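You operate a simulated robot arm through the tools that you are given. There is no shell and no other tool. Be economical: measure what you need, move in short steps, check, and stop when the job is done.

You run a simulated two-armed robot. Do the job below in one go: nothing can be reset, and whatever is moved stays where it is left.

TASK
Put the paper stack on the top of the paper pallets by the sink away on the top of the jog table. Take the orange block from the top of the paper pallets by the sink and leave it on top of the brown carton there. Put the jar from the top of the paper pallets by the sink on the proof card there. Take the blue pot and leave it on top of the orange filter. Take the lid off the pot labelled "black" on the grey top of unit three and lay it down there. Turn the unit two knob b to 3. Put the white jar marked "clips" from the green top of unit two on the grey top of unit two and the white jar that says "pins" on the top shelf of unit one. Take the brush from the green top of unit one and leave it on the right end of the ink bench. Fetch the card from the grey top of unit one and set it on the top of the compressor. Put two of the clear cartridges from the steel ledge of the feeder on the top of the compressor. Open the top guard of unit four. Do these in any order. Set down upright: jar, blue pot, white jar, card, clear cartridge.

It is judged by the outcome, as a careful person would: the job done as asked, and still so three seconds after it is handed in. It fails if anything else is knocked over, pushed out of place, dropped, spilled or broken. Lids that push on must go on centred and level and be pressed home; caps that screw on are set level and turned clockwise until they are tight.

THE ROBOT
Two 7-joint arms with three-finger grippers on one trunk, on a base that drives. Base frame: it is fixed to the floor where the robot stands at the start and does not move with it; the origin is under the middle of the robot, x ahead of it, y to its left, z up. Readings come in cm, degrees, newtons and seconds.
The left shoulder is at the start at [6.6, 15.4, 88.9], the right one opposite. With the tool pointing down near the work surface each hand reaches from about 22 to 66 cm from the robot's upright axis, wherever it stands, measured 20 degrees to its own side. Places, roughly: black pot, grey pot [-75, 225, 100]; blue pot [-75, 50, 100]; brush (10x4x4 cm) [-230, 520, 100]; card [-100, 550, 100]; carton [50, -50, 125]; clear cartridge [-200, 725, 50]; grey top of unit two [-90, 380, 100]; jar (5x5x8 cm) [90, -60, 110]; orange block [75, -25, 100]; orange filter (6x6x11 cm) [-100, 70, 100]; paper stack (8x15x5 cm) [50, -10, 110]; proof card [50, -25, 100]; right end of the ink bench [-530, 130, 90]; top guard of unit four [-160, 70, 100]; top of the compressor [-40, 600, 60]; top of the jog table [-510, 780, 80]; top shelf of unit one (18x59 cm) [-60, 542, 78]; unit two knob b [-190, 350, 100]; white jar [-250, 375, 100]. Payload 2.69 kg a hand.
The TCP of each hand is the grasp point between the finger pads, 2.9 cm short of the fingertips. In the tool frame z runs along the fingers and y along their closing line. The gripper opens to 12 cm. The gripper's body begins 7.8 cm behind the TCP.
Orientation is that of the tool frame in the base frame, as a unit quaternion [x, y, z, w]. With the fingers straight down and closing along the base's y, the tool's x points along the base's -x, its y along +y and its z along -z.

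THE INTERFACE
- The arms move only by the tool drive_tool. It takes "left_commands", "right_commands" or both (then of equal length, played together; a hand with none holds still); each is one flat list of numbers, 7 for each row, row after row: the shift along the tool's x, y, z in mm, then the turn, a rotation vector about the tool's x, y, z in degrees, then the opening, from 0 (shut) to 1 (fully open). In form: [dx, dy, dz, rx, ry, rz, jaw, dx, dy, dz, rx, ry, rz, jaw, ...]. A call has 1 to 10 rows; each row is the pose to reach, as a shift and turn from the pose commanded when the call began, along the tool's axes at that moment. Rows are played at 5 a second. More than 5 cm and 8.6 degrees between two rows, or a gripper value outside its range, and nothing of the call is played. A pose out of reach is approached as far as the arm can. The call stops where the force on the tool passes 40 N (or 10 N more than at its start, if that is more) or the arm is blocked; 0.2 s more then pass. The fingers move at their own pace and stop on an object; they squeeze with about 21 N. The grip force told is the motor's: it shows also when the fingers shut on nothing. Time passes only in rows, and 0.2 s behind the last, so rows that repeat a pose let the fingers close. The reply holds the time, the measured pose of the TCP, the force on the tool along the base axes, the opening and the grip force, in the units named above and with some noise, with the torque about the TCP (base axes, N m) and any sound that the robot's microphone picked up.
- Cameras (640 x 400 px; columns grow to the right, rows downward): "scene" is now at [18.03, 5.05, 107.97]; the picture's right is [0.53, -0.85, 0.00], its down [-0.09, -0.06, -0.99] and it looks along [0.84, 0.53, -0.11] (base axes); focal length 214 px, centre (320, 200). "left" rides on the left gripper at [6.3, 0, -10.4] in its tool frame; the picture's right is [0.00, 1.00, 0.00], its down [-0.83, 0.00, -0.56] and it looks along [-0.56, 0.00, 0.83] (tool axes); focal length 275 px, centre (320, 200). "right" rides on the right gripper at [6.3, 0, -10.4] in its tool frame; the picture's right is [0.00, 1.00, 0.00], its down [-0.83, 0.00, -0.56] and it looks along [-0.56, 0.00, 0.83] (tool axes); focal length 275 px, centre (320, 200). There is no depth. A picture from a camera that has moved, and an enlarged one, comes with that camera's place and axes in the base frame and with its lens.
- grab_frame(camera): a new picture of that camera. The clock stands still meanwhile.
- move_column(by): slides the trunk up (or, below 0, down) by that many cm; the arms and the scene camera ride with it, the base frame stays. It gives what a move gives, with no picture.
- steer(legs): drives the robot by 1 to 6 legs, each [ahead, left, turn to the left] in cm, cm and degrees, along the robot's own axes; the way and the turn of a leg run together, so that a leg with both is an arc; at most 150 cm and 180 degrees a leg. The arms and the cameras ride along, it lands a little off, and it stops where it bumps. It gives what a move gives.
- head_to(pan, tilt): turns the head with the scene camera to pan (to the left, within 80 degrees either way) and tilt (down, from -29 to 69), counted from straight ahead of the robot. It gives what a move gives.
- inspect(camera, box): a new picture of the part [left, top, right, bottom] of that camera's present view, enlarged. The clock stands still meanwhile.
- hand_in(): hands the job in; it is judged then, once.

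Work in short steps. Places have to be worked out from the pictures, the camera data and where the tool is seen: move nearer, look again, correct. Check each grasp and each placing, and mend what went wrong. You have 556 turns and 352 pictures in all, those below and enlarged ones among them. Open the grippers and draw the arms clear of the work before you hand the job in, unless the task says otherwise; then end with one line.

The tools are called after "Call:" as a command line: name --argument value ..., lists and objects as JSON in quotes. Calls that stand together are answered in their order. drive_tool: Moves the arms, as the interface text tells. Its arguments: {"type":"object","properties":{"left_commands":{"type":"array","items":{"type":"number"}},"right_commands":{"type":"array","items":{"type":"number"}}},"required":[]} The other tools are called the same way: move_column (by) slides the trunk up or down; steer (legs) drives the base; head_to (pan, tilt) turns the head that bears the scene camera; grab_frame (camera) takes a picture; inspect (camera, box) takes an enlarged picture of a part of a camera's view; hand_in () hands the job in.

At the start:

```text
time_s: 0.0
left_ee_pos: [33.97, -4.75, 100.04]
left_tool_rot: [0.0, 1.0, -0.001, 0.001]
left_wrist_force: [0.0, -0.7, -0.5]
left_torque: [0.02, -0.01, -0.01]
left_grip_width: 12.01
left_grip_force: 0.0
right_ee_pos: [28.79, -41.99, 100.08]
right_tool_rot: [-0.001, 1.0, 0.0, 0.0]
right_wrist_force: [-0.7, 0.2, 0.7]
right_torque: [0.01, 0.05, 0.0]
right_grip_width: 11.99
right_grip_force: 0.1
trunk travel left (down, up): [-25.9, 17.8]
robot x, y, heading: [-0.31, -0.13, -0.1]
head pan, tilt: [31.9, 6.3]
```

scene: 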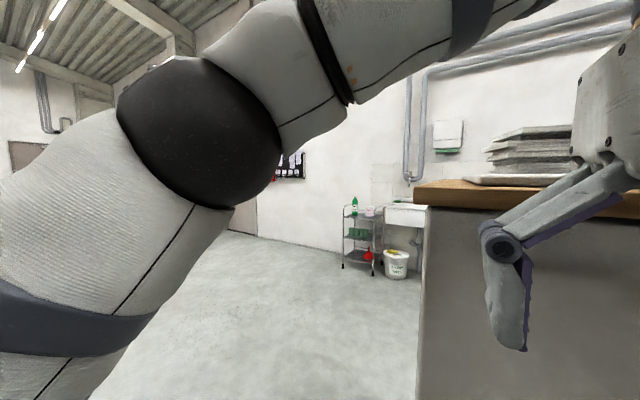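
right: 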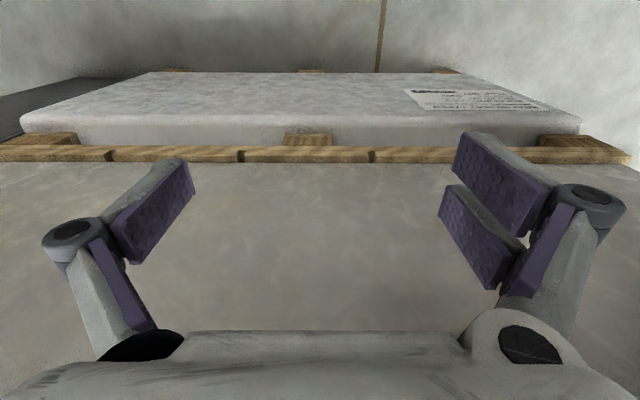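
left: 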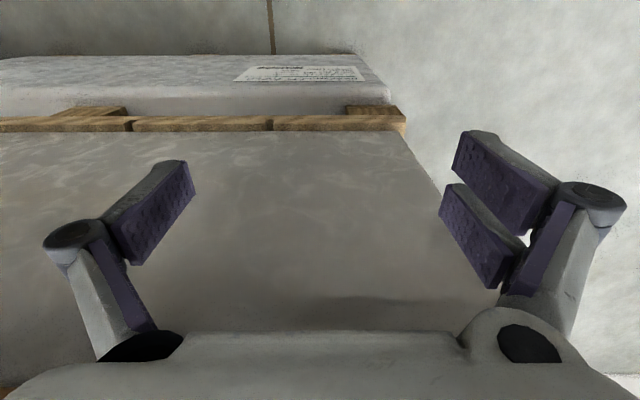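

The hands hang over what seems to be the paper pallets. I look around with the head first.

Call:
head_to --pan 0 --tilt 25

Call:
grab_frame --camera "scene"

Call:
head_to --pan -60 --tilt 20

Call:
grab_frame --camera "scene"

```text
time_s: 1.0
left_ee_pos: [34.05, -4.65, 100.12]
left_tool_rot: [0.0, 1.0, 0.0, 0.0]
left_wrist_force: [0.2, 0.7, 0.0]
left_torque: [-0.01, 0.01, 0.01]
left_grip_width: 12.01
left_grip_force: 0.1
right_ee_pos: [28.67, -42.07, 99.97]
right_tool_rot: [0.0, 1.0, 0.0, 0.001]
right_wrist_force: [0.6, -0.8, -0.1]
right_torque: [0.02, 0.0, -0.01]
right_grip_width: 12.01
right_grip_force: 0.0
trunk travel left (down, up): [-25.9, 17.8]
robot x, y, heading: [-0.13, -0.09, -0.2]
head pan, tilt: [0.0, 25.0]
```

```text
348 pictures are left
camera scene: at [19.42, 0.18, 104.94], right [0.0, -1.0, 0.0], down [-0.42, 0.0, -0.91], along [0.91, 0.0, -0.42], focal length 214 px, centre (320, 200)
```

scene: 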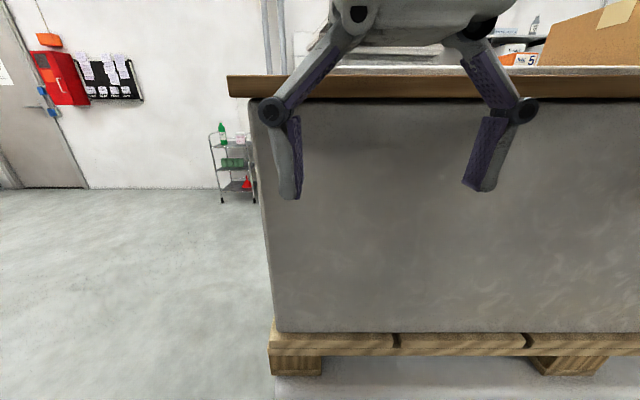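

```text
time_s: 2.3
left_ee_pos: [34.07, -4.79, 99.98]
left_tool_rot: [0.0, 1.0, 0.001, -0.001]
left_wrist_force: [-0.4, 0.7, -0.4]
left_torque: [-0.01, -0.01, -0.01]
left_grip_width: 11.97
left_grip_force: 0.1
right_ee_pos: [28.81, -42.14, 100.12]
right_tool_rot: [0.0, 1.0, 0.0, 0.0]
right_wrist_force: [0.2, -0.3, -0.1]
right_torque: [-0.02, -0.02, -0.01]
right_grip_width: 11.98
right_grip_force: 0.0
trunk travel left (down, up): [-25.9, 17.8]
robot x, y, heading: [0.26, -0.13, 0.2]
head pan, tilt: [-60.0, 20.0]
```

```text
347 pictures are left
camera scene: at [14.87, -7.89, 105.74], right [-0.87, -0.5, 0.0], down [-0.17, 0.3, -0.94], along [0.47, -0.81, -0.34], focal length 214 px, centre (320, 200)
```

scene: 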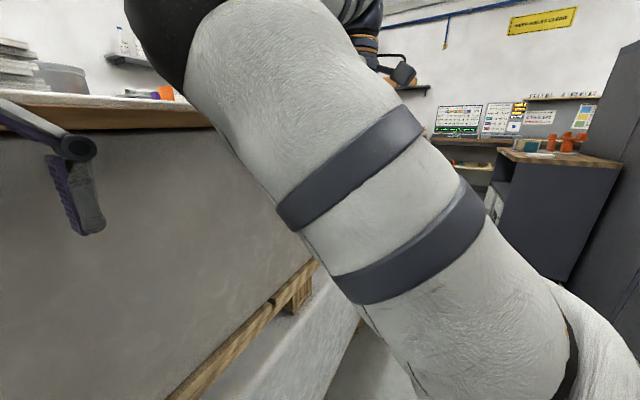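

The hands hang in front of the stack, below its top edge (around z 107). I raise the trunk to see over it.

Call:
move_column --by 17.5

Call:
head_to --pan 0 --tilt 30

Call:
grab_frame --camera "scene"

Call:
head_to --pan -35 --tilt 25

Call:
grab_frame --camera "scene"

```text
time_s: 4.2
left_ee_pos: [34.11, -4.74, 117.48]
left_tool_rot: [0.0, 1.0, 0.0, -0.001]
left_wrist_force: [-0.5, -0.6, -1.0]
left_torque: [0.02, 0.03, 0.02]
left_grip_width: 12.0
left_grip_force: 0.1
right_ee_pos: [28.81, -42.14, 117.47]
right_tool_rot: [0.0, 1.0, 0.0, 0.0]
right_wrist_force: [0.0, 0.9, 0.7]
right_torque: [-0.02, 0.05, 0.03]
right_grip_width: 12.0
right_grip_force: 0.1
trunk travel left (down, up): [-43.4, 0.3]
robot x, y, heading: [0.02, -0.06, 0.1]
head pan, tilt: [-60.0, 20.0]
```

```text
time_s: 5.5
left_ee_pos: [34.06, -4.8, 117.48]
left_tool_rot: [-0.001, 1.0, 0.0, 0.001]
left_wrist_force: [-0.1, 0.3, -0.7]
left_torque: [-0.01, 0.01, 0.03]
left_grip_width: 11.99
left_grip_force: 0.1
right_ee_pos: [28.76, -42.03, 117.56]
right_tool_rot: [0.0, 1.0, 0.0, 0.001]
right_wrist_force: [0.4, -0.7, 0.7]
right_torque: [0.01, 0.03, 0.0]
right_grip_width: 11.99
right_grip_force: 0.1
trunk travel left (down, up): [-43.4, 0.3]
robot x, y, heading: [0.07, 0.03, -0.0]
head pan, tilt: [0.0, 30.0]
```

```text
346 pictures are left
camera scene: at [9.57, 0.16, 123.32], right [0.0, -1.0, 0.0], down [-0.5, 0.0, -0.87], along [0.87, 0.0, -0.5], focal length 214 px, centre (320, 200)
```

scene: 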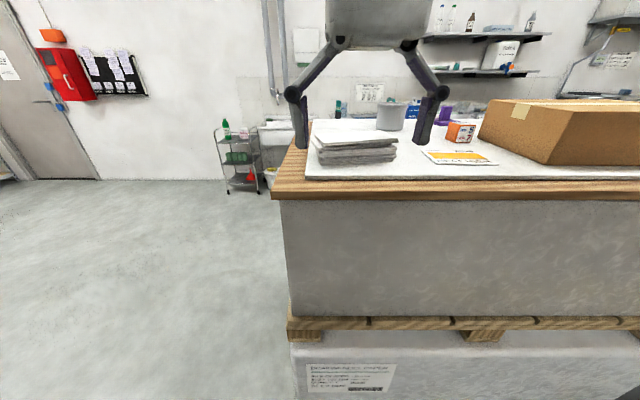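

```text
time_s: 6.5
left_ee_pos: [34.09, -4.85, 117.54]
left_tool_rot: [0.0, 1.0, 0.0, 0.0]
left_wrist_force: [0.3, -0.1, 0.8]
left_torque: [-0.02, 0.05, 0.03]
left_grip_width: 12.02
left_grip_force: 0.0
right_ee_pos: [28.69, -42.03, 117.42]
right_tool_rot: [0.0, 1.0, 0.0, 0.0]
right_wrist_force: [-0.3, -0.9, 0.0]
right_torque: [-0.01, -0.02, 0.01]
right_grip_width: 12.02
right_grip_force: 0.2
trunk travel left (down, up): [-43.4, 0.3]
robot x, y, heading: [0.17, 0.06, -0.2]
head pan, tilt: [-35.0, 25.0]
```

```text
345 pictures are left
camera scene: at [8.08, -5.11, 124.12], right [-0.57, -0.82, 0.0], down [-0.35, 0.24, -0.91], along [0.74, -0.52, -0.42], focal length 214 px, centre (320, 200)
```

scene: 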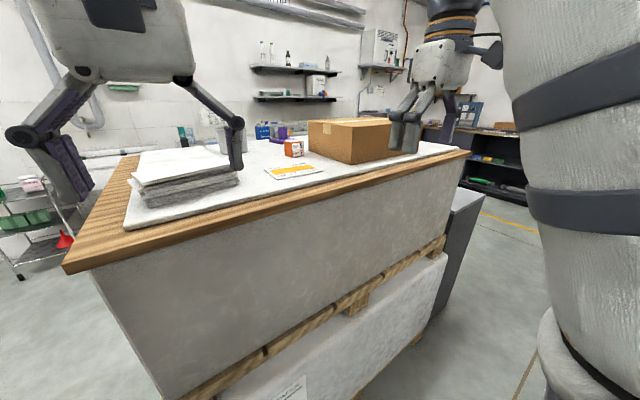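

Now the top is visible. I zoom in on the objects.

Call:
head_to --pan -15 --tilt 25

Call:
inspect --camera "scene" --box '[160, 60, 480, 260]'

```text
time_s: 7.4
left_ee_pos: [34.04, -4.78, 117.55]
left_tool_rot: [0.0, 1.0, -0.001, 0.001]
left_wrist_force: [0.4, 0.4, -0.4]
left_torque: [0.01, 0.01, 0.0]
left_grip_width: 12.01
left_grip_force: 0.0
right_ee_pos: [28.72, -42.11, 117.51]
right_tool_rot: [0.0, 1.0, 0.001, 0.001]
right_wrist_force: [0.2, 0.1, 0.5]
right_torque: [0.01, -0.01, 0.02]
right_grip_width: 11.98
right_grip_force: 0.0
trunk travel left (down, up): [-43.4, 0.3]
robot x, y, heading: [-0.01, 0.05, 0.0]
head pan, tilt: [-15.0, 25.0]
```

```text
2.00 times, centred on (320, 160) of scene
camera zoom: at [9.42, -2.22, 124.12], right [-0.26, -0.97, 0.0], down [-0.41, 0.11, -0.91], along [0.88, -0.24, -0.42], focal length 429 px, centre (320, 280)
```

zoom: 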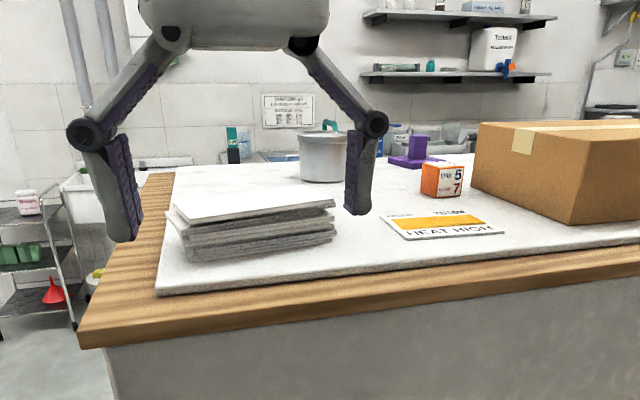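

The left hand camera should show the stack and card closely; the right hand's view shows the carton side.

Call:
grab_frame --camera "left"

Call:
grab_frame --camera "right"

```text
343 pictures are left
camera left: at [27.72, -4.72, 128.07], right [0.0, 1.0, 0.0], down [0.83, 0.0, 0.56], along [0.56, 0.0, -0.83], focal length 275 px, centre (320, 200)
```

left: 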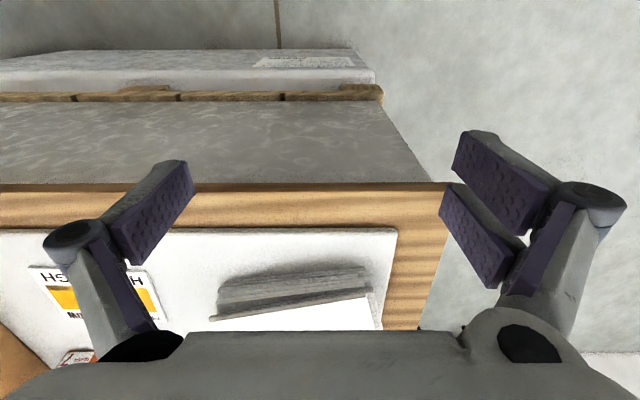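

```text
342 pictures are left
camera right: at [22.37, -42.19, 127.9], right [0.0, 1.0, 0.0], down [0.83, 0.0, 0.56], along [0.56, 0.0, -0.83], focal length 275 px, centre (320, 200)
```

right: 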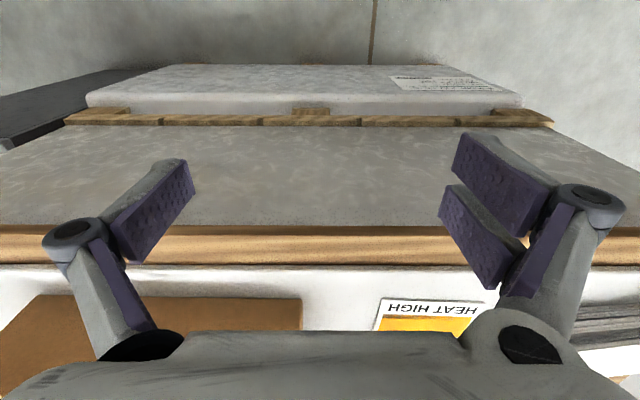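

I look straight down to see the clearance between the base and the pallets.

Call:
head_to --pan 0 --tilt 69

Call:
grab_frame --camera "scene"

```text
time_s: 8.5
left_ee_pos: [34.16, -4.53, 117.37]
left_tool_rot: [-0.001, 1.0, 0.0, -0.002]
left_wrist_force: [0.3, 0.2, -0.1]
left_torque: [0.02, 0.0, 0.0]
left_grip_width: 12.02
left_grip_force: 0.0
right_ee_pos: [28.68, -42.06, 117.47]
right_tool_rot: [0.0, 1.0, 0.0, 0.001]
right_wrist_force: [-1.9, -0.5, 0.1]
right_torque: [-0.01, -0.01, 0.01]
right_grip_width: 12.0
right_grip_force: 0.1
trunk travel left (down, up): [-43.4, 0.3]
robot x, y, heading: [-0.34, -0.06, -0.1]
head pan, tilt: [0.0, 68.8]
```

```text
341 pictures are left
camera scene: at [6.85, -0.34, 118.74], right [-0.08, -1.0, 0.0], down [-0.89, 0.07, -0.45], along [0.45, -0.04, -0.89], focal length 214 px, centre (320, 200)
```

scene: 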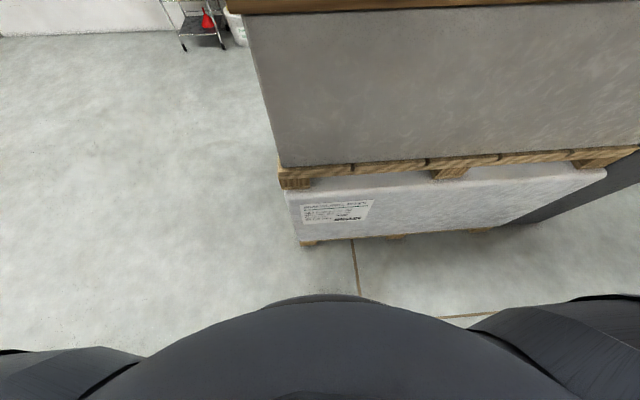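

There seems to be 15–25 cm gap in front. Lift the hands a bit first, then advance 12 cm.

Call:
drive_tool --left_commands '[0, 0, -40, 0, 0, 0, 1, 0, 0, -80, 0, 0, 0, 1]' --right_commands '[0, 0, -40, 0, 0, 0, 1, 0, 0, -80, 0, 0, 0, 1]'

Call:
steer --legs '[[12, 0, 0]]'

Call:
grab_frame --camera "scene"

```text
time_s: 9.1
left_ee_pos: [33.17, -3.74, 121.84]
left_tool_rot: [-0.001, 1.0, -0.003, 0.001]
left_wrist_force: [-1.1, 0.1, 0.3]
left_torque: [-0.02, 0.02, -0.01]
left_grip_width: 11.99
left_grip_force: 0.1
left hand out of reach, approached as far as the arm can: row 1, 2
right_ee_pos: [28.66, -42.03, 125.57]
right_tool_rot: [-0.001, 1.0, 0.0, 0.001]
right_wrist_force: [0.4, -0.7, 0.7]
right_torque: [-0.01, 0.01, 0.0]
right_grip_width: 11.99
right_grip_force: 0.0
trunk travel left (down, up): [-43.4, 0.3]
robot x, y, heading: [-0.06, 0.08, 0.3]
head pan, tilt: [0.0, 68.8]
```

```text
time_s: 10.3
left_ee_pos: [45.17, -3.85, 121.87]
left_tool_rot: [-0.002, 1.0, -0.002, 0.001]
left_wrist_force: [0.1, 1.3, -0.4]
left_torque: [-0.03, 0.0, 0.03]
left_grip_width: 12.0
left_grip_force: 0.0
right_ee_pos: [40.71, -42.14, 125.53]
right_tool_rot: [0.0, 1.0, 0.001, 0.001]
right_wrist_force: [0.4, -0.6, -0.8]
right_torque: [0.02, 0.03, 0.01]
right_grip_width: 12.01
right_grip_force: 0.0
trunk travel left (down, up): [-43.4, 0.3]
robot x, y, heading: [11.79, 0.2, 0.2]
head pan, tilt: [0.0, 68.8]
```

```text
340 pictures are left
camera scene: at [18.53, -1.38, 118.7], right [-0.25, -0.97, 0.0], down [-0.87, 0.22, -0.44], along [0.43, -0.11, -0.9], focal length 214 px, centre (320, 200)
```

scene: 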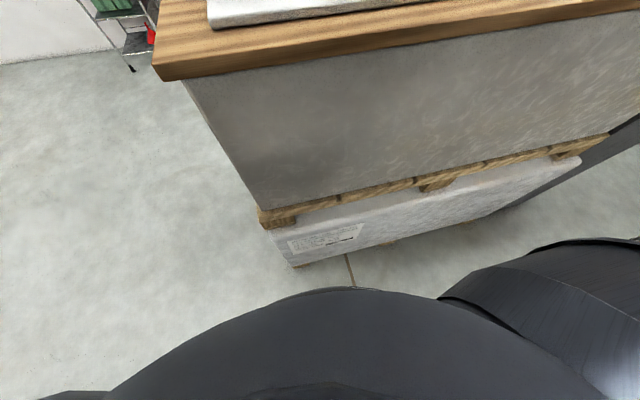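

Call:
head_to --pan -25 --tilt 28

Call:
grab_frame --camera "scene"

```text
time_s: 11.4
left_ee_pos: [45.1, -3.83, 121.97]
left_tool_rot: [0.0, 1.0, -0.001, 0.0]
left_wrist_force: [0.5, 0.2, 0.6]
left_torque: [-0.01, -0.02, 0.0]
left_grip_width: 12.01
left_grip_force: 0.0
right_ee_pos: [40.63, -42.06, 125.6]
right_tool_rot: [0.0, 1.0, 0.0, 0.001]
right_wrist_force: [0.2, 0.5, -0.7]
right_torque: [0.02, -0.02, 0.0]
right_grip_width: 11.99
right_grip_force: 0.0
trunk travel left (down, up): [-43.4, 0.3]
robot x, y, heading: [11.63, 0.01, -0.1]
head pan, tilt: [-25.0, 28.0]
```

```text
339 pictures are left
camera scene: at [20.73, -3.68, 123.63], right [-0.42, -0.91, 0.0], down [-0.43, 0.2, -0.88], along [0.8, -0.37, -0.47], focal length 214 px, centre (320, 200)
```

scene: 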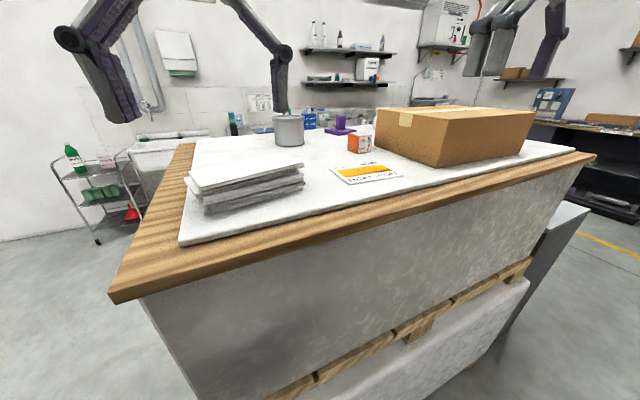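

Call:
inspect --camera "scene" --box '[220, 80, 460, 230]'

```text
2.67 times, centred on (340, 155) of scene
camera zoom: at [20.73, -3.68, 123.63], right [-0.42, -0.91, 0.0], down [-0.43, 0.2, -0.88], along [0.8, -0.37, -0.47], focal length 572 px, centre (267, 320)
```

zoom: 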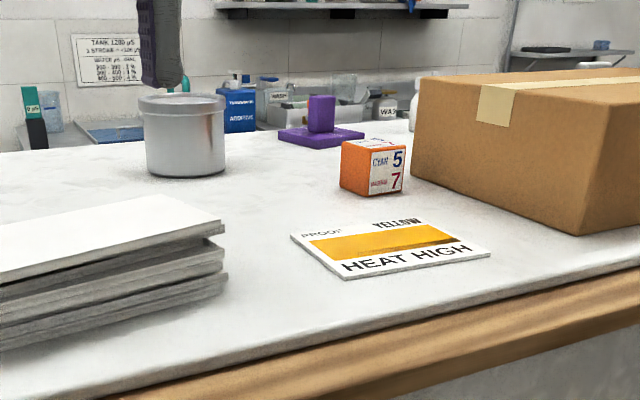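

The orange cube sits near (66,-36), just left of the carton. I swing the right hand over it, turned 90° so that it closes along x.

Call:
drive_tool --right_commands '[-15, 5, 0, 0, 0, 8.5, 1, -30, 10, 0, 0, 0, 17, 1, -45, 15, 0, 0, 0, 25.5, 1, -60, 20, 0, 0, 0, 34, 1, -75, 25, 0, 0, 0, 42.5, 1, -90, 30, 0, 0, 0, 51, 1, -105, 35, 0, 0, 0, 59.5, 1, -120, 40, 0, 0, 0, 68, 1, -135, 45, 0, 0, 0, 76.5, 1, -150, 50, 0, 0, 0, 85, 1]'

Call:
grab_frame --camera "right"

```text
time_s: 13.6
left_ee_pos: [45.25, -3.91, 121.82]
left_tool_rot: [0.0, 1.0, -0.001, 0.001]
left_wrist_force: [0.9, -1.0, 0.2]
left_torque: [0.02, 0.03, -0.01]
left_grip_width: 12.02
left_grip_force: 0.0
right_ee_pos: [49.63, -36.94, 123.46]
right_tool_rot: [0.643, 0.766, 0.003, 0.012]
right_wrist_force: [-0.1, -0.6, -0.2]
right_torque: [0.03, 0.02, 0.02]
right_grip_width: 11.98
right_grip_force: 0.0
right hand out of reach, approached as far as the arm can: row 3, 4, 5, 6, 7, 8, 9, 10
trunk travel left (down, up): [-43.4, 0.3]
robot x, y, heading: [11.87, -0.02, 0.2]
head pan, tilt: [-25.0, 28.0]
```

```text
337 pictures are left
camera right: at [48.24, -30.69, 133.7], right [0.98, 0.18, 0.02], down [0.14, -0.81, 0.57], along [0.12, -0.56, -0.82], focal length 275 px, centre (320, 200)
```

right: 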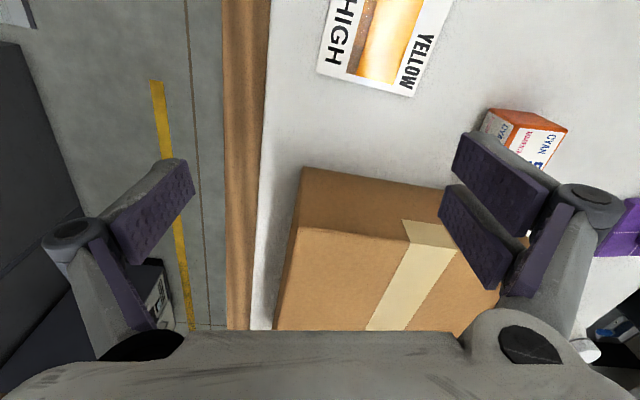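

The hand hits its reach limit at this height. I step the base 6 cm ahead and 18 cm right.

Call:
steer --legs '[[0, -18, 0], [6, 0, 0]]'

Call:
grab_frame --camera "right"

Call:
grab_frame --camera "scene"

```text
time_s: 16.2
left_ee_pos: [47.17, -22.04, 121.95]
left_tool_rot: [-0.001, 1.0, -0.002, 0.001]
left_wrist_force: [-0.3, 0.0, -0.7]
left_torque: [0.0, -0.04, -0.01]
left_grip_width: 11.99
left_grip_force: 0.0
right_ee_pos: [51.52, -54.88, 123.39]
right_tool_rot: [0.642, 0.767, 0.001, 0.013]
right_wrist_force: [0.3, -0.3, 0.2]
right_torque: [-0.01, -0.01, 0.0]
right_grip_width: 12.0
right_grip_force: 0.0
trunk travel left (down, up): [-43.4, 0.3]
robot x, y, heading: [14.16, -17.9, 0.3]
head pan, tilt: [-25.0, 28.0]
stopped in leg 2: the robot was blocked; the commanded pose is now the measured one
```

```text
336 pictures are left
camera right: at [50.08, -48.72, 133.72], right [0.98, 0.18, 0.02], down [0.14, -0.81, 0.57], along [0.12, -0.56, -0.82], focal length 275 px, centre (320, 200)
```

right: 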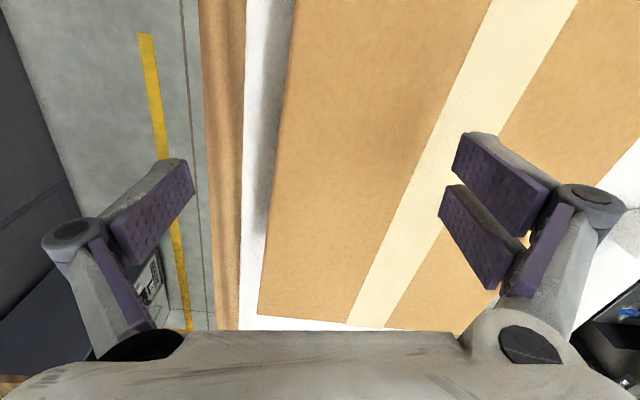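

```text
335 pictures are left
camera scene: at [22.73, -21.79, 123.63], right [-0.42, -0.91, 0.0], down [-0.42, 0.2, -0.88], along [0.8, -0.37, -0.47], focal length 214 px, centre (320, 200)
```

scene: 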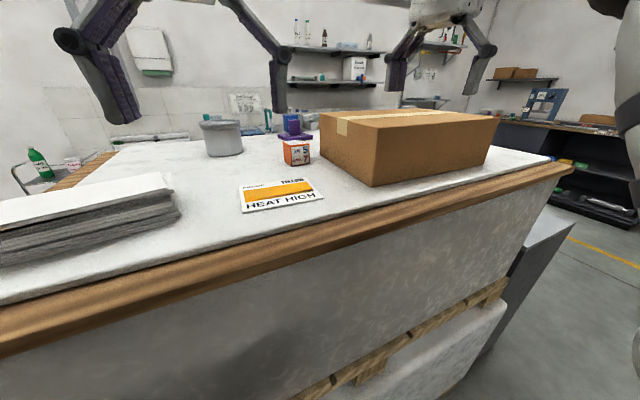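

The base touched the pallet (limit x≈14). I bring the right hand over the cube at about (66.5,-36) and then look.

Call:
drive_tool --right_commands '[47, 8, 0, 0, 0, 1, 1, 95, 17, 0, 0, 0, 2, 1, 142, 25, 0, 0, 0, 3, 1, 182, 53, 0, 0, 0, 4, 1, 175, 92, 0, 0, 0, 5, 1, 168, 132, 20, 0, 0, 5, 1, 164, 157, 30, 0, 0, 5, 1, 160, 181, 40, 0, 0, 5, 1]'

Call:
grab_frame --camera "right"

Call:
grab_frame --camera "scene"

```text
time_s: 18.0
left_ee_pos: [47.3, -21.99, 121.96]
left_tool_rot: [-0.001, 1.0, -0.002, -0.001]
left_wrist_force: [-0.5, 0.8, 0.0]
left_torque: [0.0, 0.07, -0.04]
left_grip_width: 12.0
left_grip_force: 0.0
right_ee_pos: [61.8, -36.85, 115.99]
right_tool_rot: [0.676, 0.737, 0.001, 0.012]
right_wrist_force: [0.3, -0.1, 0.4]
right_torque: [0.01, 0.06, 0.0]
right_grip_width: 11.98
right_grip_force: 0.0
right hand out of reach, approached as far as the arm can: row 5, 6, 7, 8
trunk travel left (down, up): [-43.4, 0.3]
robot x, y, heading: [13.72, -17.96, 0.1]
head pan, tilt: [-25.0, 28.0]
```

```text
334 pictures are left
camera right: at [60.92, -30.49, 126.35], right [1.0, 0.09, 0.02], down [0.06, -0.82, 0.57], along [0.07, -0.56, -0.82], focal length 275 px, centre (320, 200)
```

right: 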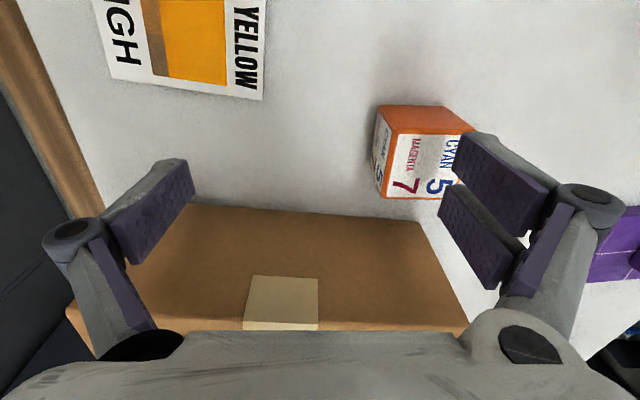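

```text
333 pictures are left
camera scene: at [22.92, -21.81, 123.63], right [-0.42, -0.91, 0.0], down [-0.43, 0.2, -0.88], along [0.8, -0.37, -0.47], focal length 214 px, centre (320, 200)
```

scene: 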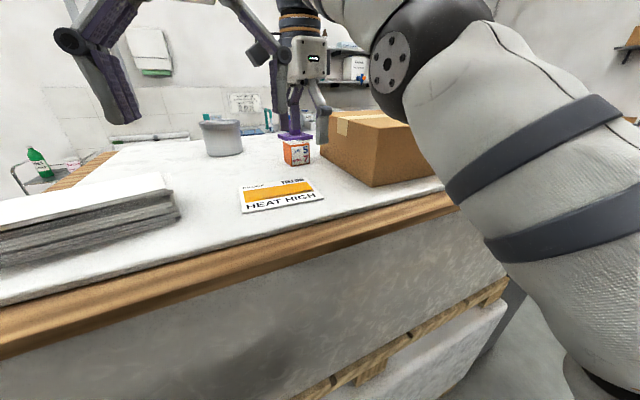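

The cube is at about (67,-36.6), beyond reach with vertical tool closing along x. I'll turn back to closing along y and pitch the fingers forward for reach.

Call:
drive_tool --right_commands '[0, -30, -40, 0, 0, -1, 0.7, 20, -70, -70, 0, 0, -9, 0.7, 30, -120, -80, 0, 0, -17.5, 0.7, 30, -130, -80, 0, 0, -26, 0.7, 30, -130, -80, 0, 0, -34.5, 0.7, 30, -130, -80, 0, 0, -43, 0.7, 30, -130, -80, 0, 0, -51.5, 0.7, 30, -130, -80, 0, 0, -60, 0.7, 30, -130, -80, 0, 0, -68.5, 0.7, 30, -130, -80, 0, 0, -77, 0.7]'

```text
refused: row 2 steps farther than a row can; nothing moved
```

Refused for one over-long step; I shorten it.

Call:
drive_tool --right_commands '[0, -20, -40, 0, 0, -1, 0.7, 10, -50, -70, 0, 0, -9, 0.7, 20, -90, -80, 0, 0, -17.5, 0.7, 30, -130, -80, 0, 0, -26, 0.7, 30, -130, -80, 0, 0, -34.5, 0.7, 30, -130, -80, 0, 0, -43, 0.7, 30, -130, -80, 0, 0, -51.5, 0.7, 30, -130, -80, 0, 0, -60, 0.7, 30, -130, -80, 0, 0, -68.5, 0.7, 30, -130, -80, 0, 0, -77, 0.7]'

```text
time_s: 20.2
left_ee_pos: [46.73, -22.09, 121.88]
left_tool_rot: [0.008, 1.0, -0.001, -0.005]
left_wrist_force: [-7.6, -0.1, -1.6]
left_torque: [0.13, -0.3, -0.53]
left_grip_width: 11.93
left_grip_force: 0.0
right_ee_pos: [48.73, -35.03, 123.84]
right_tool_rot: [0.094, 0.995, -0.005, 0.019]
right_wrist_force: [6.4, 0.1, 1.4]
right_torque: [0.1, 0.18, -0.41]
right_grip_width: 8.59
right_grip_force: 1.2
right hand out of reach, approached as far as the arm can: row 1, 2
trunk travel left (down, up): [-43.4, 0.3]
robot x, y, heading: [13.86, -17.68, -0.2]
head pan, tilt: [-25.0, 28.0]
stopped in row 10 (left hand): the force on the tool passed its limit at 49 N (the readings are from after the stop); the commanded pose is now the measured one
```

The two hands touched. I move the left hand 15 cm to the left, away.

Call:
drive_tool --left_commands '[20, 40, 0, 0, 0, 0, 1, 40, 80, 0, 0, 0, 0, 1, 60, 120, 0, 0, 0, 0, 1, 60, 160, 0, 0, 0, 0, 1]'

Call:
drive_tool --right_commands '[0, 0, 0, 0, 0, -5, 0.7, 0, 0, 0, 0, 0, -11, 0.7, 0, 0, 0, 0, 0, -11, 0.7]'

Call:
grab_frame --camera "right"

```text
time_s: 21.2
left_ee_pos: [41.12, -5.82, 121.87]
left_tool_rot: [0.007, 1.0, -0.002, -0.005]
left_wrist_force: [1.0, -0.2, 0.7]
left_torque: [-0.03, 0.03, -0.01]
left_grip_width: 11.99
left_grip_force: 0.1
right_ee_pos: [48.82, -34.8, 123.66]
right_tool_rot: [0.093, 0.996, -0.006, 0.016]
right_wrist_force: [-0.2, 0.1, -0.1]
right_torque: [-0.03, -0.01, -0.04]
right_grip_width: 8.41
right_grip_force: 0.1
trunk travel left (down, up): [-43.4, 0.3]
robot x, y, heading: [13.82, -18.0, -0.1]
head pan, tilt: [-25.0, 28.0]
```

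```text
time_s: 22.0
left_ee_pos: [40.95, -5.92, 121.8]
left_tool_rot: [0.007, 1.0, -0.003, -0.003]
left_wrist_force: [-0.5, 0.7, 0.8]
left_torque: [0.05, -0.01, 0.02]
left_grip_width: 11.99
left_grip_force: 0.0
right_ee_pos: [48.66, -34.91, 123.91]
right_tool_rot: [-0.004, 1.0, -0.007, 0.017]
right_wrist_force: [0.3, 0.2, 0.1]
right_torque: [0.02, 0.04, -0.02]
right_grip_width: 8.43
right_grip_force: 0.0
trunk travel left (down, up): [-43.4, 0.3]
robot x, y, heading: [14.0, -18.08, -0.0]
head pan, tilt: [-25.0, 28.0]
```

```text
332 pictures are left
camera right: at [41.98, -34.88, 134.04], right [-0.01, 1.0, -0.01], down [0.81, 0.02, 0.58], along [0.58, -0.01, -0.81], focal length 275 px, centre (320, 200)
```

right: 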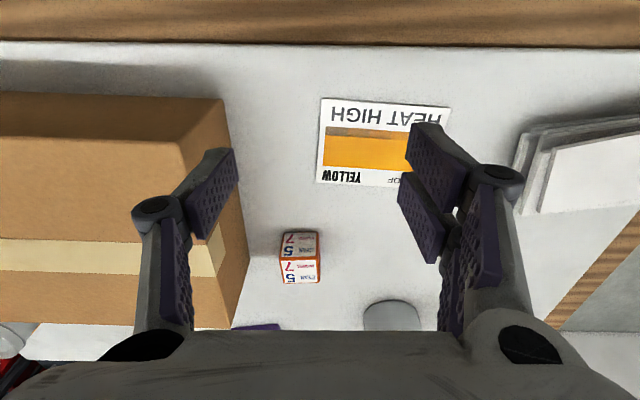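

The cube measures ~4.5 cm at (67,-37.2), with carton face at y≈-44.5. I pitch the fingers 30° forward and approach.

Call:
drive_tool --right_commands '[-10, -6, 0, 0, -8, 0, 0.7, -30, -12, 10, 0, -16, 0, 0.7, -50, -20, 30, 0, -24, 0, 0.7, -80, -23, 55, 0, -30, 0, 0.7, -110, -23, 80, 0, -30, 0, 0.7]'

Call:
grab_frame --camera "right"

```text
time_s: 23.2
left_ee_pos: [41.27, -5.93, 121.83]
left_tool_rot: [0.007, 1.0, -0.002, -0.005]
left_wrist_force: [-0.2, -0.3, 0.4]
left_torque: [0.03, 0.02, 0.01]
left_grip_width: 12.01
left_grip_force: 0.1
right_ee_pos: [59.95, -37.16, 116.17]
right_tool_rot: [-0.004, 0.961, -0.006, 0.275]
right_wrist_force: [-0.1, 1.0, -0.7]
right_torque: [0.0, 0.01, 0.02]
right_grip_width: 8.43
right_grip_force: 0.0
trunk travel left (down, up): [-43.4, 0.3]
robot x, y, heading: [14.32, -17.84, 0.1]
head pan, tilt: [-25.0, 28.0]
```

```text
331 pictures are left
camera right: at [49.06, -37.31, 121.58], right [-0.01, 1.0, -0.02], down [0.41, 0.02, 0.91], along [0.91, 0.0, -0.41], focal length 275 px, centre (320, 200)
```

right: 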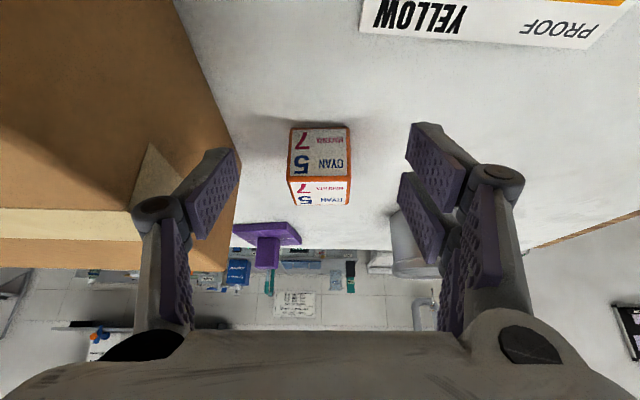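

Cube centred between fingers. Advance 7 cm forward, 4.2 down, and close.

Call:
drive_tool --right_commands '[-19, 0, 37, 0, 0, 0, 0.7, -37, 0, 73, 0, 0, 0, 0.7, -37, 0, 73, 0, 0, 0, 0, -37, 0, 73, 0, 0, 0, 0, -37, 0, 73, 0, 0, 0, 0]'

Call:
grab_frame --camera "right"

```text
time_s: 24.4
left_ee_pos: [41.15, -5.95, 121.83]
left_tool_rot: [0.008, 1.0, -0.003, -0.005]
left_wrist_force: [0.7, 1.0, 0.2]
left_torque: [-0.06, -0.01, 0.0]
left_grip_width: 12.02
left_grip_force: 0.0
right_ee_pos: [66.99, -37.17, 111.91]
right_tool_rot: [-0.004, 0.962, -0.006, 0.274]
right_wrist_force: [0.5, 0.3, -0.1]
right_torque: [-0.02, 0.02, 0.02]
right_grip_width: 4.52
right_grip_force: 21.4
trunk travel left (down, up): [-43.4, 0.3]
robot x, y, heading: [13.71, -17.85, -0.3]
head pan, tilt: [-25.0, 28.0]
```

```text
330 pictures are left
camera right: at [55.98, -37.34, 117.42], right [-0.01, 1.0, -0.02], down [0.41, 0.02, 0.91], along [0.91, 0.0, -0.41], focal length 275 px, centre (320, 200)
```

right: 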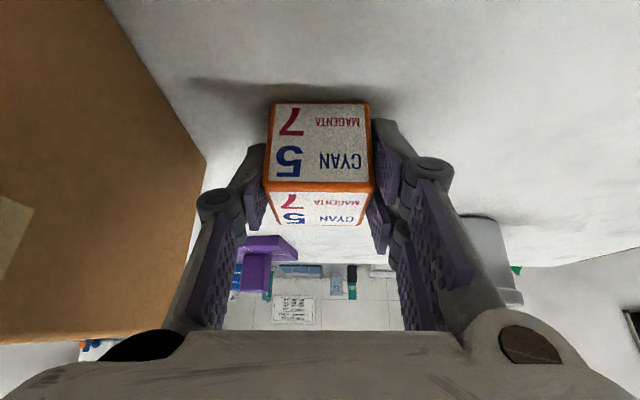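

Gripped (4.5 cm). Lift 12.5 cm, pull back slightly, and carry it over the carton (top ≈117.5).

Call:
drive_tool --right_commands '[-13, 0, -39, 0, 0, 0, 0, -17, 0, -84, 0, 0, 0, 0, -24, 0, -132, 0, 0, 0, 0, -15, -45, -138, 0, 0, 0, 0, -15, -90, -138, 0, 0, 0, 0, -15, -135, -138, 0, 0, 0, 0, -15, -180, -138, 0, 0, 0, 0]'

Call:
grab_frame --camera "right"

Call:
grab_frame --camera "scene"

```text
time_s: 26.0
left_ee_pos: [41.1, -6.03, 121.86]
left_tool_rot: [0.007, 1.0, -0.002, -0.005]
left_wrist_force: [0.3, 0.1, -1.0]
left_torque: [0.03, 0.01, 0.01]
left_grip_width: 11.98
left_grip_force: 0.1
right_ee_pos: [60.92, -55.16, 124.81]
right_tool_rot: [-0.004, 0.961, -0.006, 0.275]
right_wrist_force: [0.0, 0.4, 0.3]
right_torque: [0.01, 0.01, 0.03]
right_grip_width: 0.0
right_grip_force: 21.2
trunk travel left (down, up): [-43.4, 0.3]
robot x, y, heading: [13.62, -18.09, 0.2]
head pan, tilt: [-25.0, 28.0]
```

```text
329 pictures are left
camera right: at [50.11, -55.29, 130.28], right [-0.01, 1.0, -0.02], down [0.41, 0.02, 0.91], along [0.91, 0.0, -0.41], focal length 275 px, centre (320, 200)
```

right: 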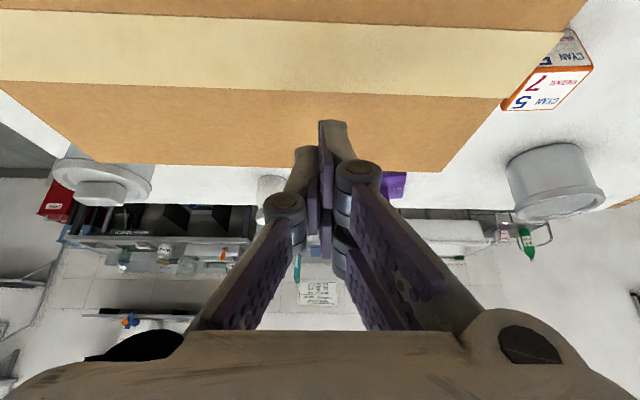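

```text
328 pictures are left
camera scene: at [22.8, -21.82, 123.63], right [-0.42, -0.91, 0.0], down [-0.43, 0.2, -0.88], along [0.8, -0.37, -0.47], focal length 214 px, centre (320, 200)
```

scene: 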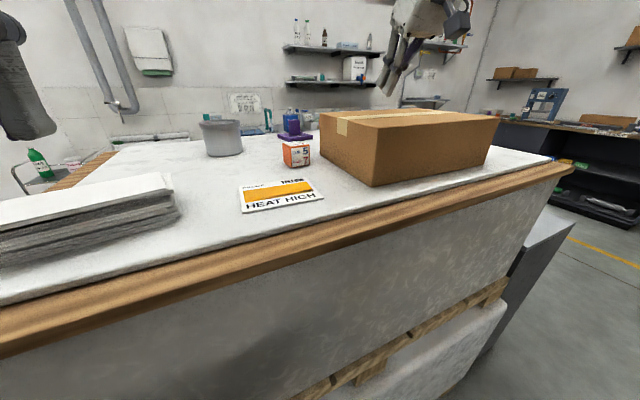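

The cube slipped out on lifting and still stands at its place. I zoom in to see it and the objects behind the carton.

Call:
inspect --camera "right" --box '[440, 0, 640, 125]'

Call:
inspect --camera "right" --box '[20, 130, 340, 330]'

```text
3.20 times, centred on (540, 62) of right
camera zoom: at [50.11, -55.29, 130.28], right [-0.01, 1.0, -0.02], down [0.41, 0.02, 0.91], along [0.91, 0.0, -0.41], focal length 881 px, centre (-384, 640)
```

zoom: 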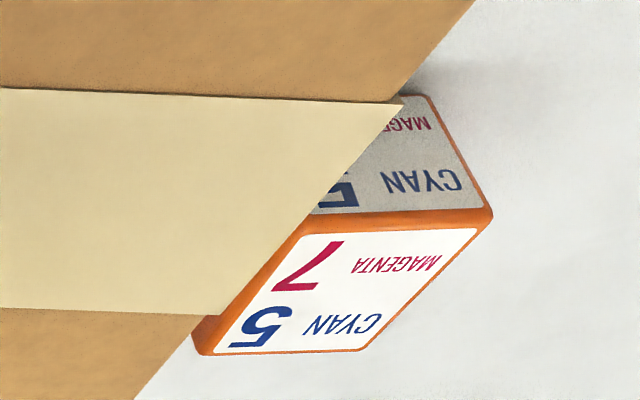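

```text
2.00 times, centred on (180, 230) of right
camera zoom: at [50.11, -55.29, 130.28], right [-0.01, 1.0, -0.02], down [0.41, 0.02, 0.91], along [0.91, 0.0, -0.41], focal length 551 px, centre (600, 140)
```

zoom: 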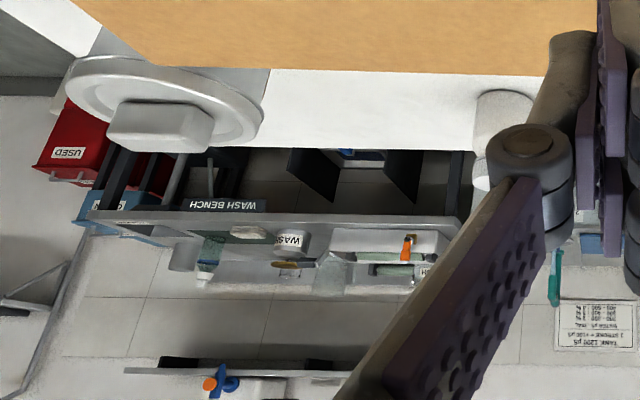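

The jar is the white cylinder near (90,-63). First the cube again: back to its approach point.

Call:
drive_tool --right_commands '[0, 45, 0, 0, 0, 0, 0.7, 0, 90, 0, 0, 0, 0, 0.7, 0, 135, 0, 0, 0, 0, 0.7, 0, 180, 0, 0, 0, 0, 0.7, 24, 180, 20, 0, 0, 0, 0.7, 48, 180, 59, 0, 0, 0, 0.7]'

Call:
grab_frame --camera "right"

```text
time_s: 27.4
left_ee_pos: [41.1, -5.91, 121.87]
left_tool_rot: [0.006, 1.0, -0.003, -0.005]
left_wrist_force: [0.8, 0.0, -0.1]
left_torque: [-0.04, 0.04, 0.01]
left_grip_width: 12.02
left_grip_force: 0.0
right_ee_pos: [60.01, -36.99, 116.89]
right_tool_rot: [-0.005, 0.962, -0.005, 0.274]
right_wrist_force: [0.9, 0.1, -0.3]
right_torque: [0.02, 0.01, -0.03]
right_grip_width: 8.38
right_grip_force: 0.0
trunk travel left (down, up): [-43.4, 0.3]
robot x, y, heading: [14.01, -17.89, 0.1]
head pan, tilt: [-25.0, 28.0]
```

```text
325 pictures are left
camera right: at [49.08, -37.21, 122.38], right [-0.01, 1.0, -0.02], down [0.41, 0.02, 0.91], along [0.91, 0.0, -0.41], focal length 275 px, centre (320, 200)
```

right: 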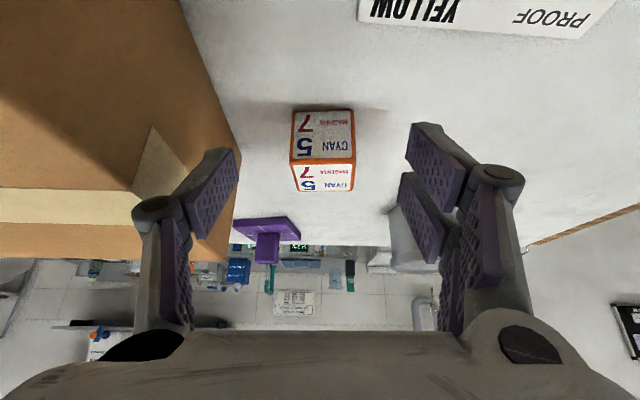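

Using the gripped width 4.5 cm as scale, the surface must be at z≈106.7 and the cube at (68.6,-37), z 106.7–111.2: my grip had been too high. I go deeper.

Call:
drive_tool --right_commands '[-12, 0, 35, 0, 0, 0, 0.7, -24, 0, 70, 0, 0, 0, 0.7, -37, 0, 104, 0, 0, 0, 0.7, -37, 0, 104, 0, 0, 0, 0, -37, 0, 104, 0, 0, 0, 0, -37, 0, 104, 0, 0, 0, 0]'

Call:
drive_tool --right_commands '[-3, 0, -4, 0, 0, 0, 0, -8, 0, -13, 0, 0, 0, 0, -16, 0, -26, 0, 0, 0, 0]'

Call:
grab_frame --camera "right"

```text
time_s: 28.4
left_ee_pos: [40.81, -5.92, 122.11]
left_tool_rot: [0.007, 1.0, -0.002, -0.002]
left_wrist_force: [-0.4, -1.4, -0.8]
left_torque: [0.05, 0.01, 0.01]
left_grip_width: 11.99
left_grip_force: 0.1
right_ee_pos: [68.44, -36.51, 111.61]
right_tool_rot: [-0.005, 0.957, 0.003, 0.29]
right_wrist_force: [-9.0, 8.2, 30.4]
right_torque: [1.15, 0.55, 0.24]
right_grip_width: 4.56
right_grip_force: 21.4
trunk travel left (down, up): [-43.4, 0.3]
robot x, y, heading: [14.12, -17.84, -0.1]
head pan, tilt: [-25.0, 28.0]
stopped in row 5 (right hand): the force on the tool passed its limit at 44 N (the readings are from after the stop); the commanded pose is now the measured one
```

```text
time_s: 29.2
left_ee_pos: [41.09, -5.96, 121.84]
left_tool_rot: [0.006, 1.0, -0.003, -0.005]
left_wrist_force: [-1.0, -0.3, -0.2]
left_torque: [0.01, 0.03, -0.02]
left_grip_width: 12.0
left_grip_force: 0.0
right_ee_pos: [68.72, -36.87, 113.49]
right_tool_rot: [-0.005, 0.96, -0.002, 0.279]
right_wrist_force: [-0.9, 0.3, 0.3]
right_torque: [-0.04, -0.05, -0.01]
right_grip_width: 4.55
right_grip_force: 21.1
trunk travel left (down, up): [-43.4, 0.3]
robot x, y, heading: [13.59, -18.0, -0.2]
head pan, tilt: [-25.0, 28.0]
```

```text
324 pictures are left
camera right: at [57.7, -37.02, 118.9], right [-0.01, 1.0, -0.01], down [0.4, 0.01, 0.92], along [0.92, 0.01, -0.4], focal length 275 px, centre (320, 200)
```

right: 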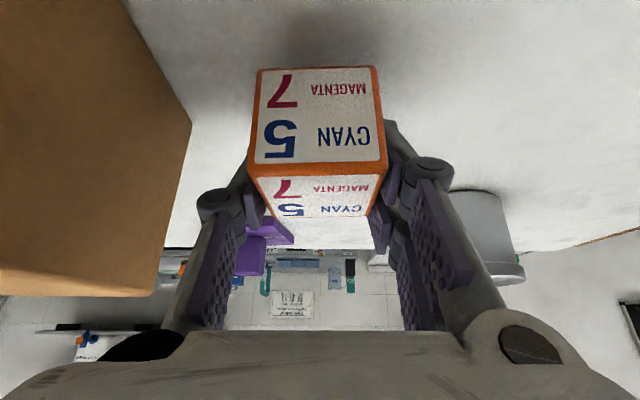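

Contact shows the sheet at z≈108.6; the cube is now held well between the pads. I lift gently and carry it over the carton.

Call:
drive_tool --right_commands '[-5, 0, -27, 0, 0, 0, 0, -10, 0, -53, 0, 0, 0, 0, -14, 0, -80, 0, 0, 0, 0, -19, 0, -106, 0, 0, 0, 0, -18, -20, -124, 0, 0, 0, 0, -10, -50, -130, 0, 0, 0, 0, -2, -85, -135, 0, 0, 0, 0, -2, -120, -135, 0, 0, 0, 0, -2, -155, -135, 0, 0, 0, 0, -2, -180, -135, 0, 0, 0, 0]'

Call:
grab_frame --camera "right"

```text
time_s: 31.4
left_ee_pos: [41.05, -5.95, 121.81]
left_tool_rot: [0.006, 1.0, -0.002, -0.006]
left_wrist_force: [-0.4, -0.1, 0.2]
left_torque: [0.01, 0.04, 0.01]
left_grip_width: 12.02
left_grip_force: 0.0
right_ee_pos: [61.76, -55.0, 125.02]
right_tool_rot: [-0.006, 0.959, -0.001, 0.282]
right_wrist_force: [0.5, 0.4, -0.8]
right_torque: [0.0, -0.06, -0.01]
right_grip_width: 4.52
right_grip_force: 20.8
trunk travel left (down, up): [-43.4, 0.3]
robot x, y, heading: [13.78, -17.81, -0.1]
head pan, tilt: [-25.0, 28.0]
```

```text
323 pictures are left
camera right: at [50.74, -55.15, 130.5], right [-0.01, 1.0, -0.01], down [0.4, 0.01, 0.92], along [0.92, 0.01, -0.4], focal length 275 px, centre (320, 200)
```

right: 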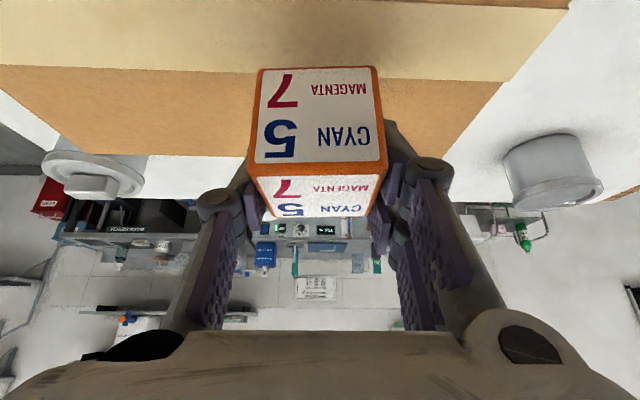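

Held and over the carton. Lower in small steps until contact.

Call:
drive_tool --right_commands '[8, 0, 13, 0, 0, 0, 0, 16, 0, 26, 0, 0, 0, 0, 20, 0, 32, 0, 0, 0, 0, 22, 0, 36, 0, 0, 0, 0]'

Call:
inspect --camera "right" --box '[160, 0, 480, 200]'

```text
time_s: 32.4
left_ee_pos: [40.99, -5.85, 122.0]
left_tool_rot: [0.006, 1.0, -0.002, -0.003]
left_wrist_force: [0.7, -0.1, -0.5]
left_torque: [0.02, 0.0, -0.02]
left_grip_width: 11.99
left_grip_force: 0.1
right_ee_pos: [61.77, -54.94, 121.6]
right_tool_rot: [-0.005, 0.957, -0.001, 0.289]
right_wrist_force: [6.4, -4.5, 23.9]
right_torque: [0.47, -0.06, -0.09]
right_grip_width: 4.53
right_grip_force: 20.8
trunk travel left (down, up): [-43.4, 0.3]
robot x, y, heading: [14.17, -18.11, 0.0]
head pan, tilt: [-25.0, 28.0]
```

```text
2.00 times, centred on (320, 100) of right
camera zoom: at [50.71, -55.06, 126.72], right [-0.01, 1.0, -0.01], down [0.39, 0.01, 0.92], along [0.92, 0.01, -0.39], focal length 551 px, centre (320, 400)
```

zoom: 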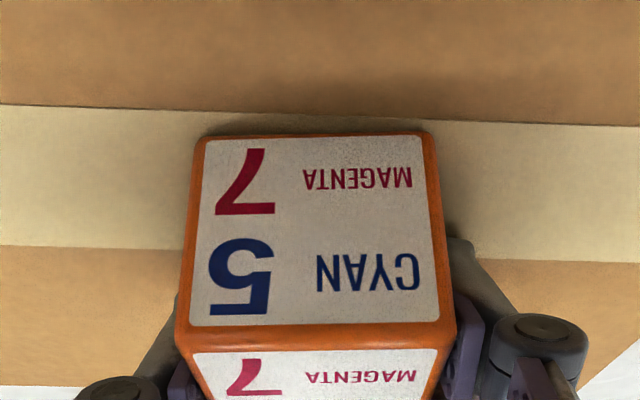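

Contact (24 N). I open and back off along the fingers.

Call:
drive_tool --right_commands '[-1, 0, -2, 0, 0, 0, 0, -1, 0, -2, 0, 0, 0, 0.25, -1, 0, -2, 0, 0, 0, 0.7, -1, 0, -2, 0, 0, 0, 0.7, -1, 0, -40, 0, 0, 0, 0.7, -5, 0, -80, 0, 0, 0, 0.7]'

Call:
grab_frame --camera "right"

```text
time_s: 33.8
left_ee_pos: [41.13, -5.87, 121.91]
left_tool_rot: [0.006, 1.0, -0.003, -0.004]
left_wrist_force: [-0.2, 0.4, 0.3]
left_torque: [0.0, 0.02, 0.03]
left_grip_width: 11.99
left_grip_force: 0.0
right_ee_pos: [57.8, -54.82, 127.88]
right_tool_rot: [-0.005, 0.96, -0.001, 0.28]
right_wrist_force: [-1.2, -0.2, 0.0]
right_torque: [0.0, 0.0, -0.01]
right_grip_width: 8.4
right_grip_force: 0.0
trunk travel left (down, up): [-43.4, 0.3]
robot x, y, heading: [14.02, -18.05, 0.4]
head pan, tilt: [-25.0, 28.0]
```

```text
321 pictures are left
camera right: at [46.88, -54.99, 133.33], right [-0.01, 1.0, -0.01], down [0.4, 0.01, 0.92], along [0.92, 0.01, -0.4], focal length 275 px, centre (320, 200)
```

right: 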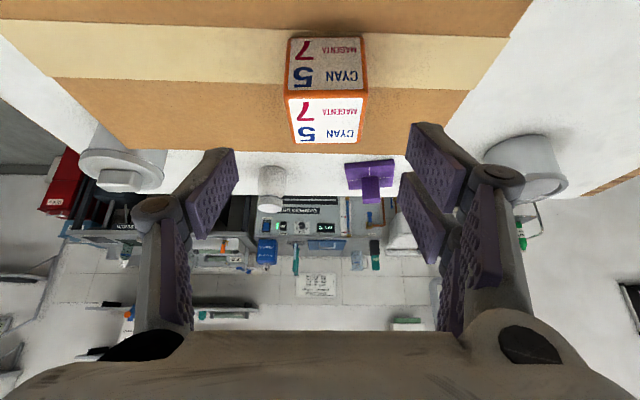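

Cube placed on the carton. Now the jar at ≈(91,-63.6): I shift the base right 20 cm so that it lies in the right arm's best direction.

Call:
steer --legs '[[-0.5, -20, 0]]'

Call:
grab_frame --camera "right"

Call:
grab_frame --camera "scene"

```text
time_s: 36.0
left_ee_pos: [40.7, -25.98, 121.89]
left_tool_rot: [0.006, 1.0, -0.002, -0.004]
left_wrist_force: [-0.5, -1.0, -0.3]
left_torque: [0.02, 0.01, -0.02]
left_grip_width: 12.0
left_grip_force: 0.0
right_ee_pos: [57.44, -75.13, 127.93]
right_tool_rot: [-0.006, 0.96, -0.001, 0.281]
right_wrist_force: [0.4, -0.4, 0.2]
right_torque: [0.04, -0.03, 0.01]
right_grip_width: 8.4
right_grip_force: 0.0
trunk travel left (down, up): [-43.4, 0.3]
robot x, y, heading: [13.23, -38.48, 0.0]
head pan, tilt: [-25.0, 28.0]
```

```text
320 pictures are left
camera right: at [46.44, -75.24, 133.29], right [-0.01, 1.0, -0.01], down [0.4, 0.01, 0.92], along [0.92, 0.01, -0.4], focal length 275 px, centre (320, 200)
```

right: 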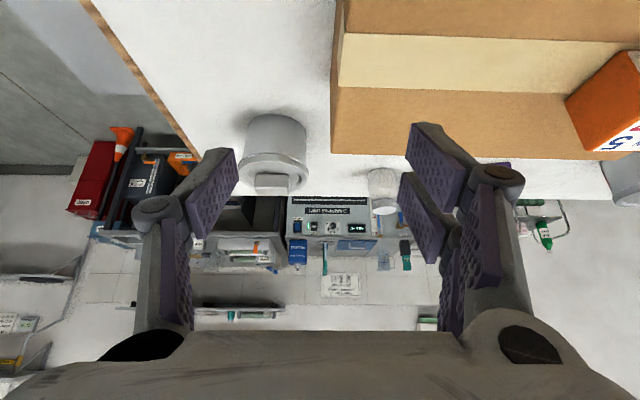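

```text
319 pictures are left
camera scene: at [22.26, -41.95, 123.64], right [-0.42, -0.91, 0.0], down [-0.43, 0.2, -0.88], along [0.8, -0.37, -0.47], focal length 214 px, centre (320, 200)
```

scene: 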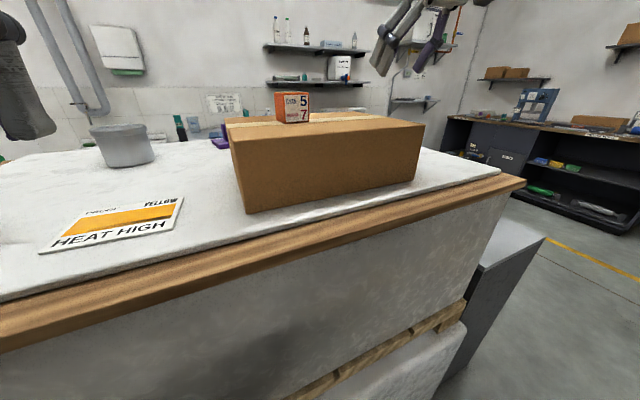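

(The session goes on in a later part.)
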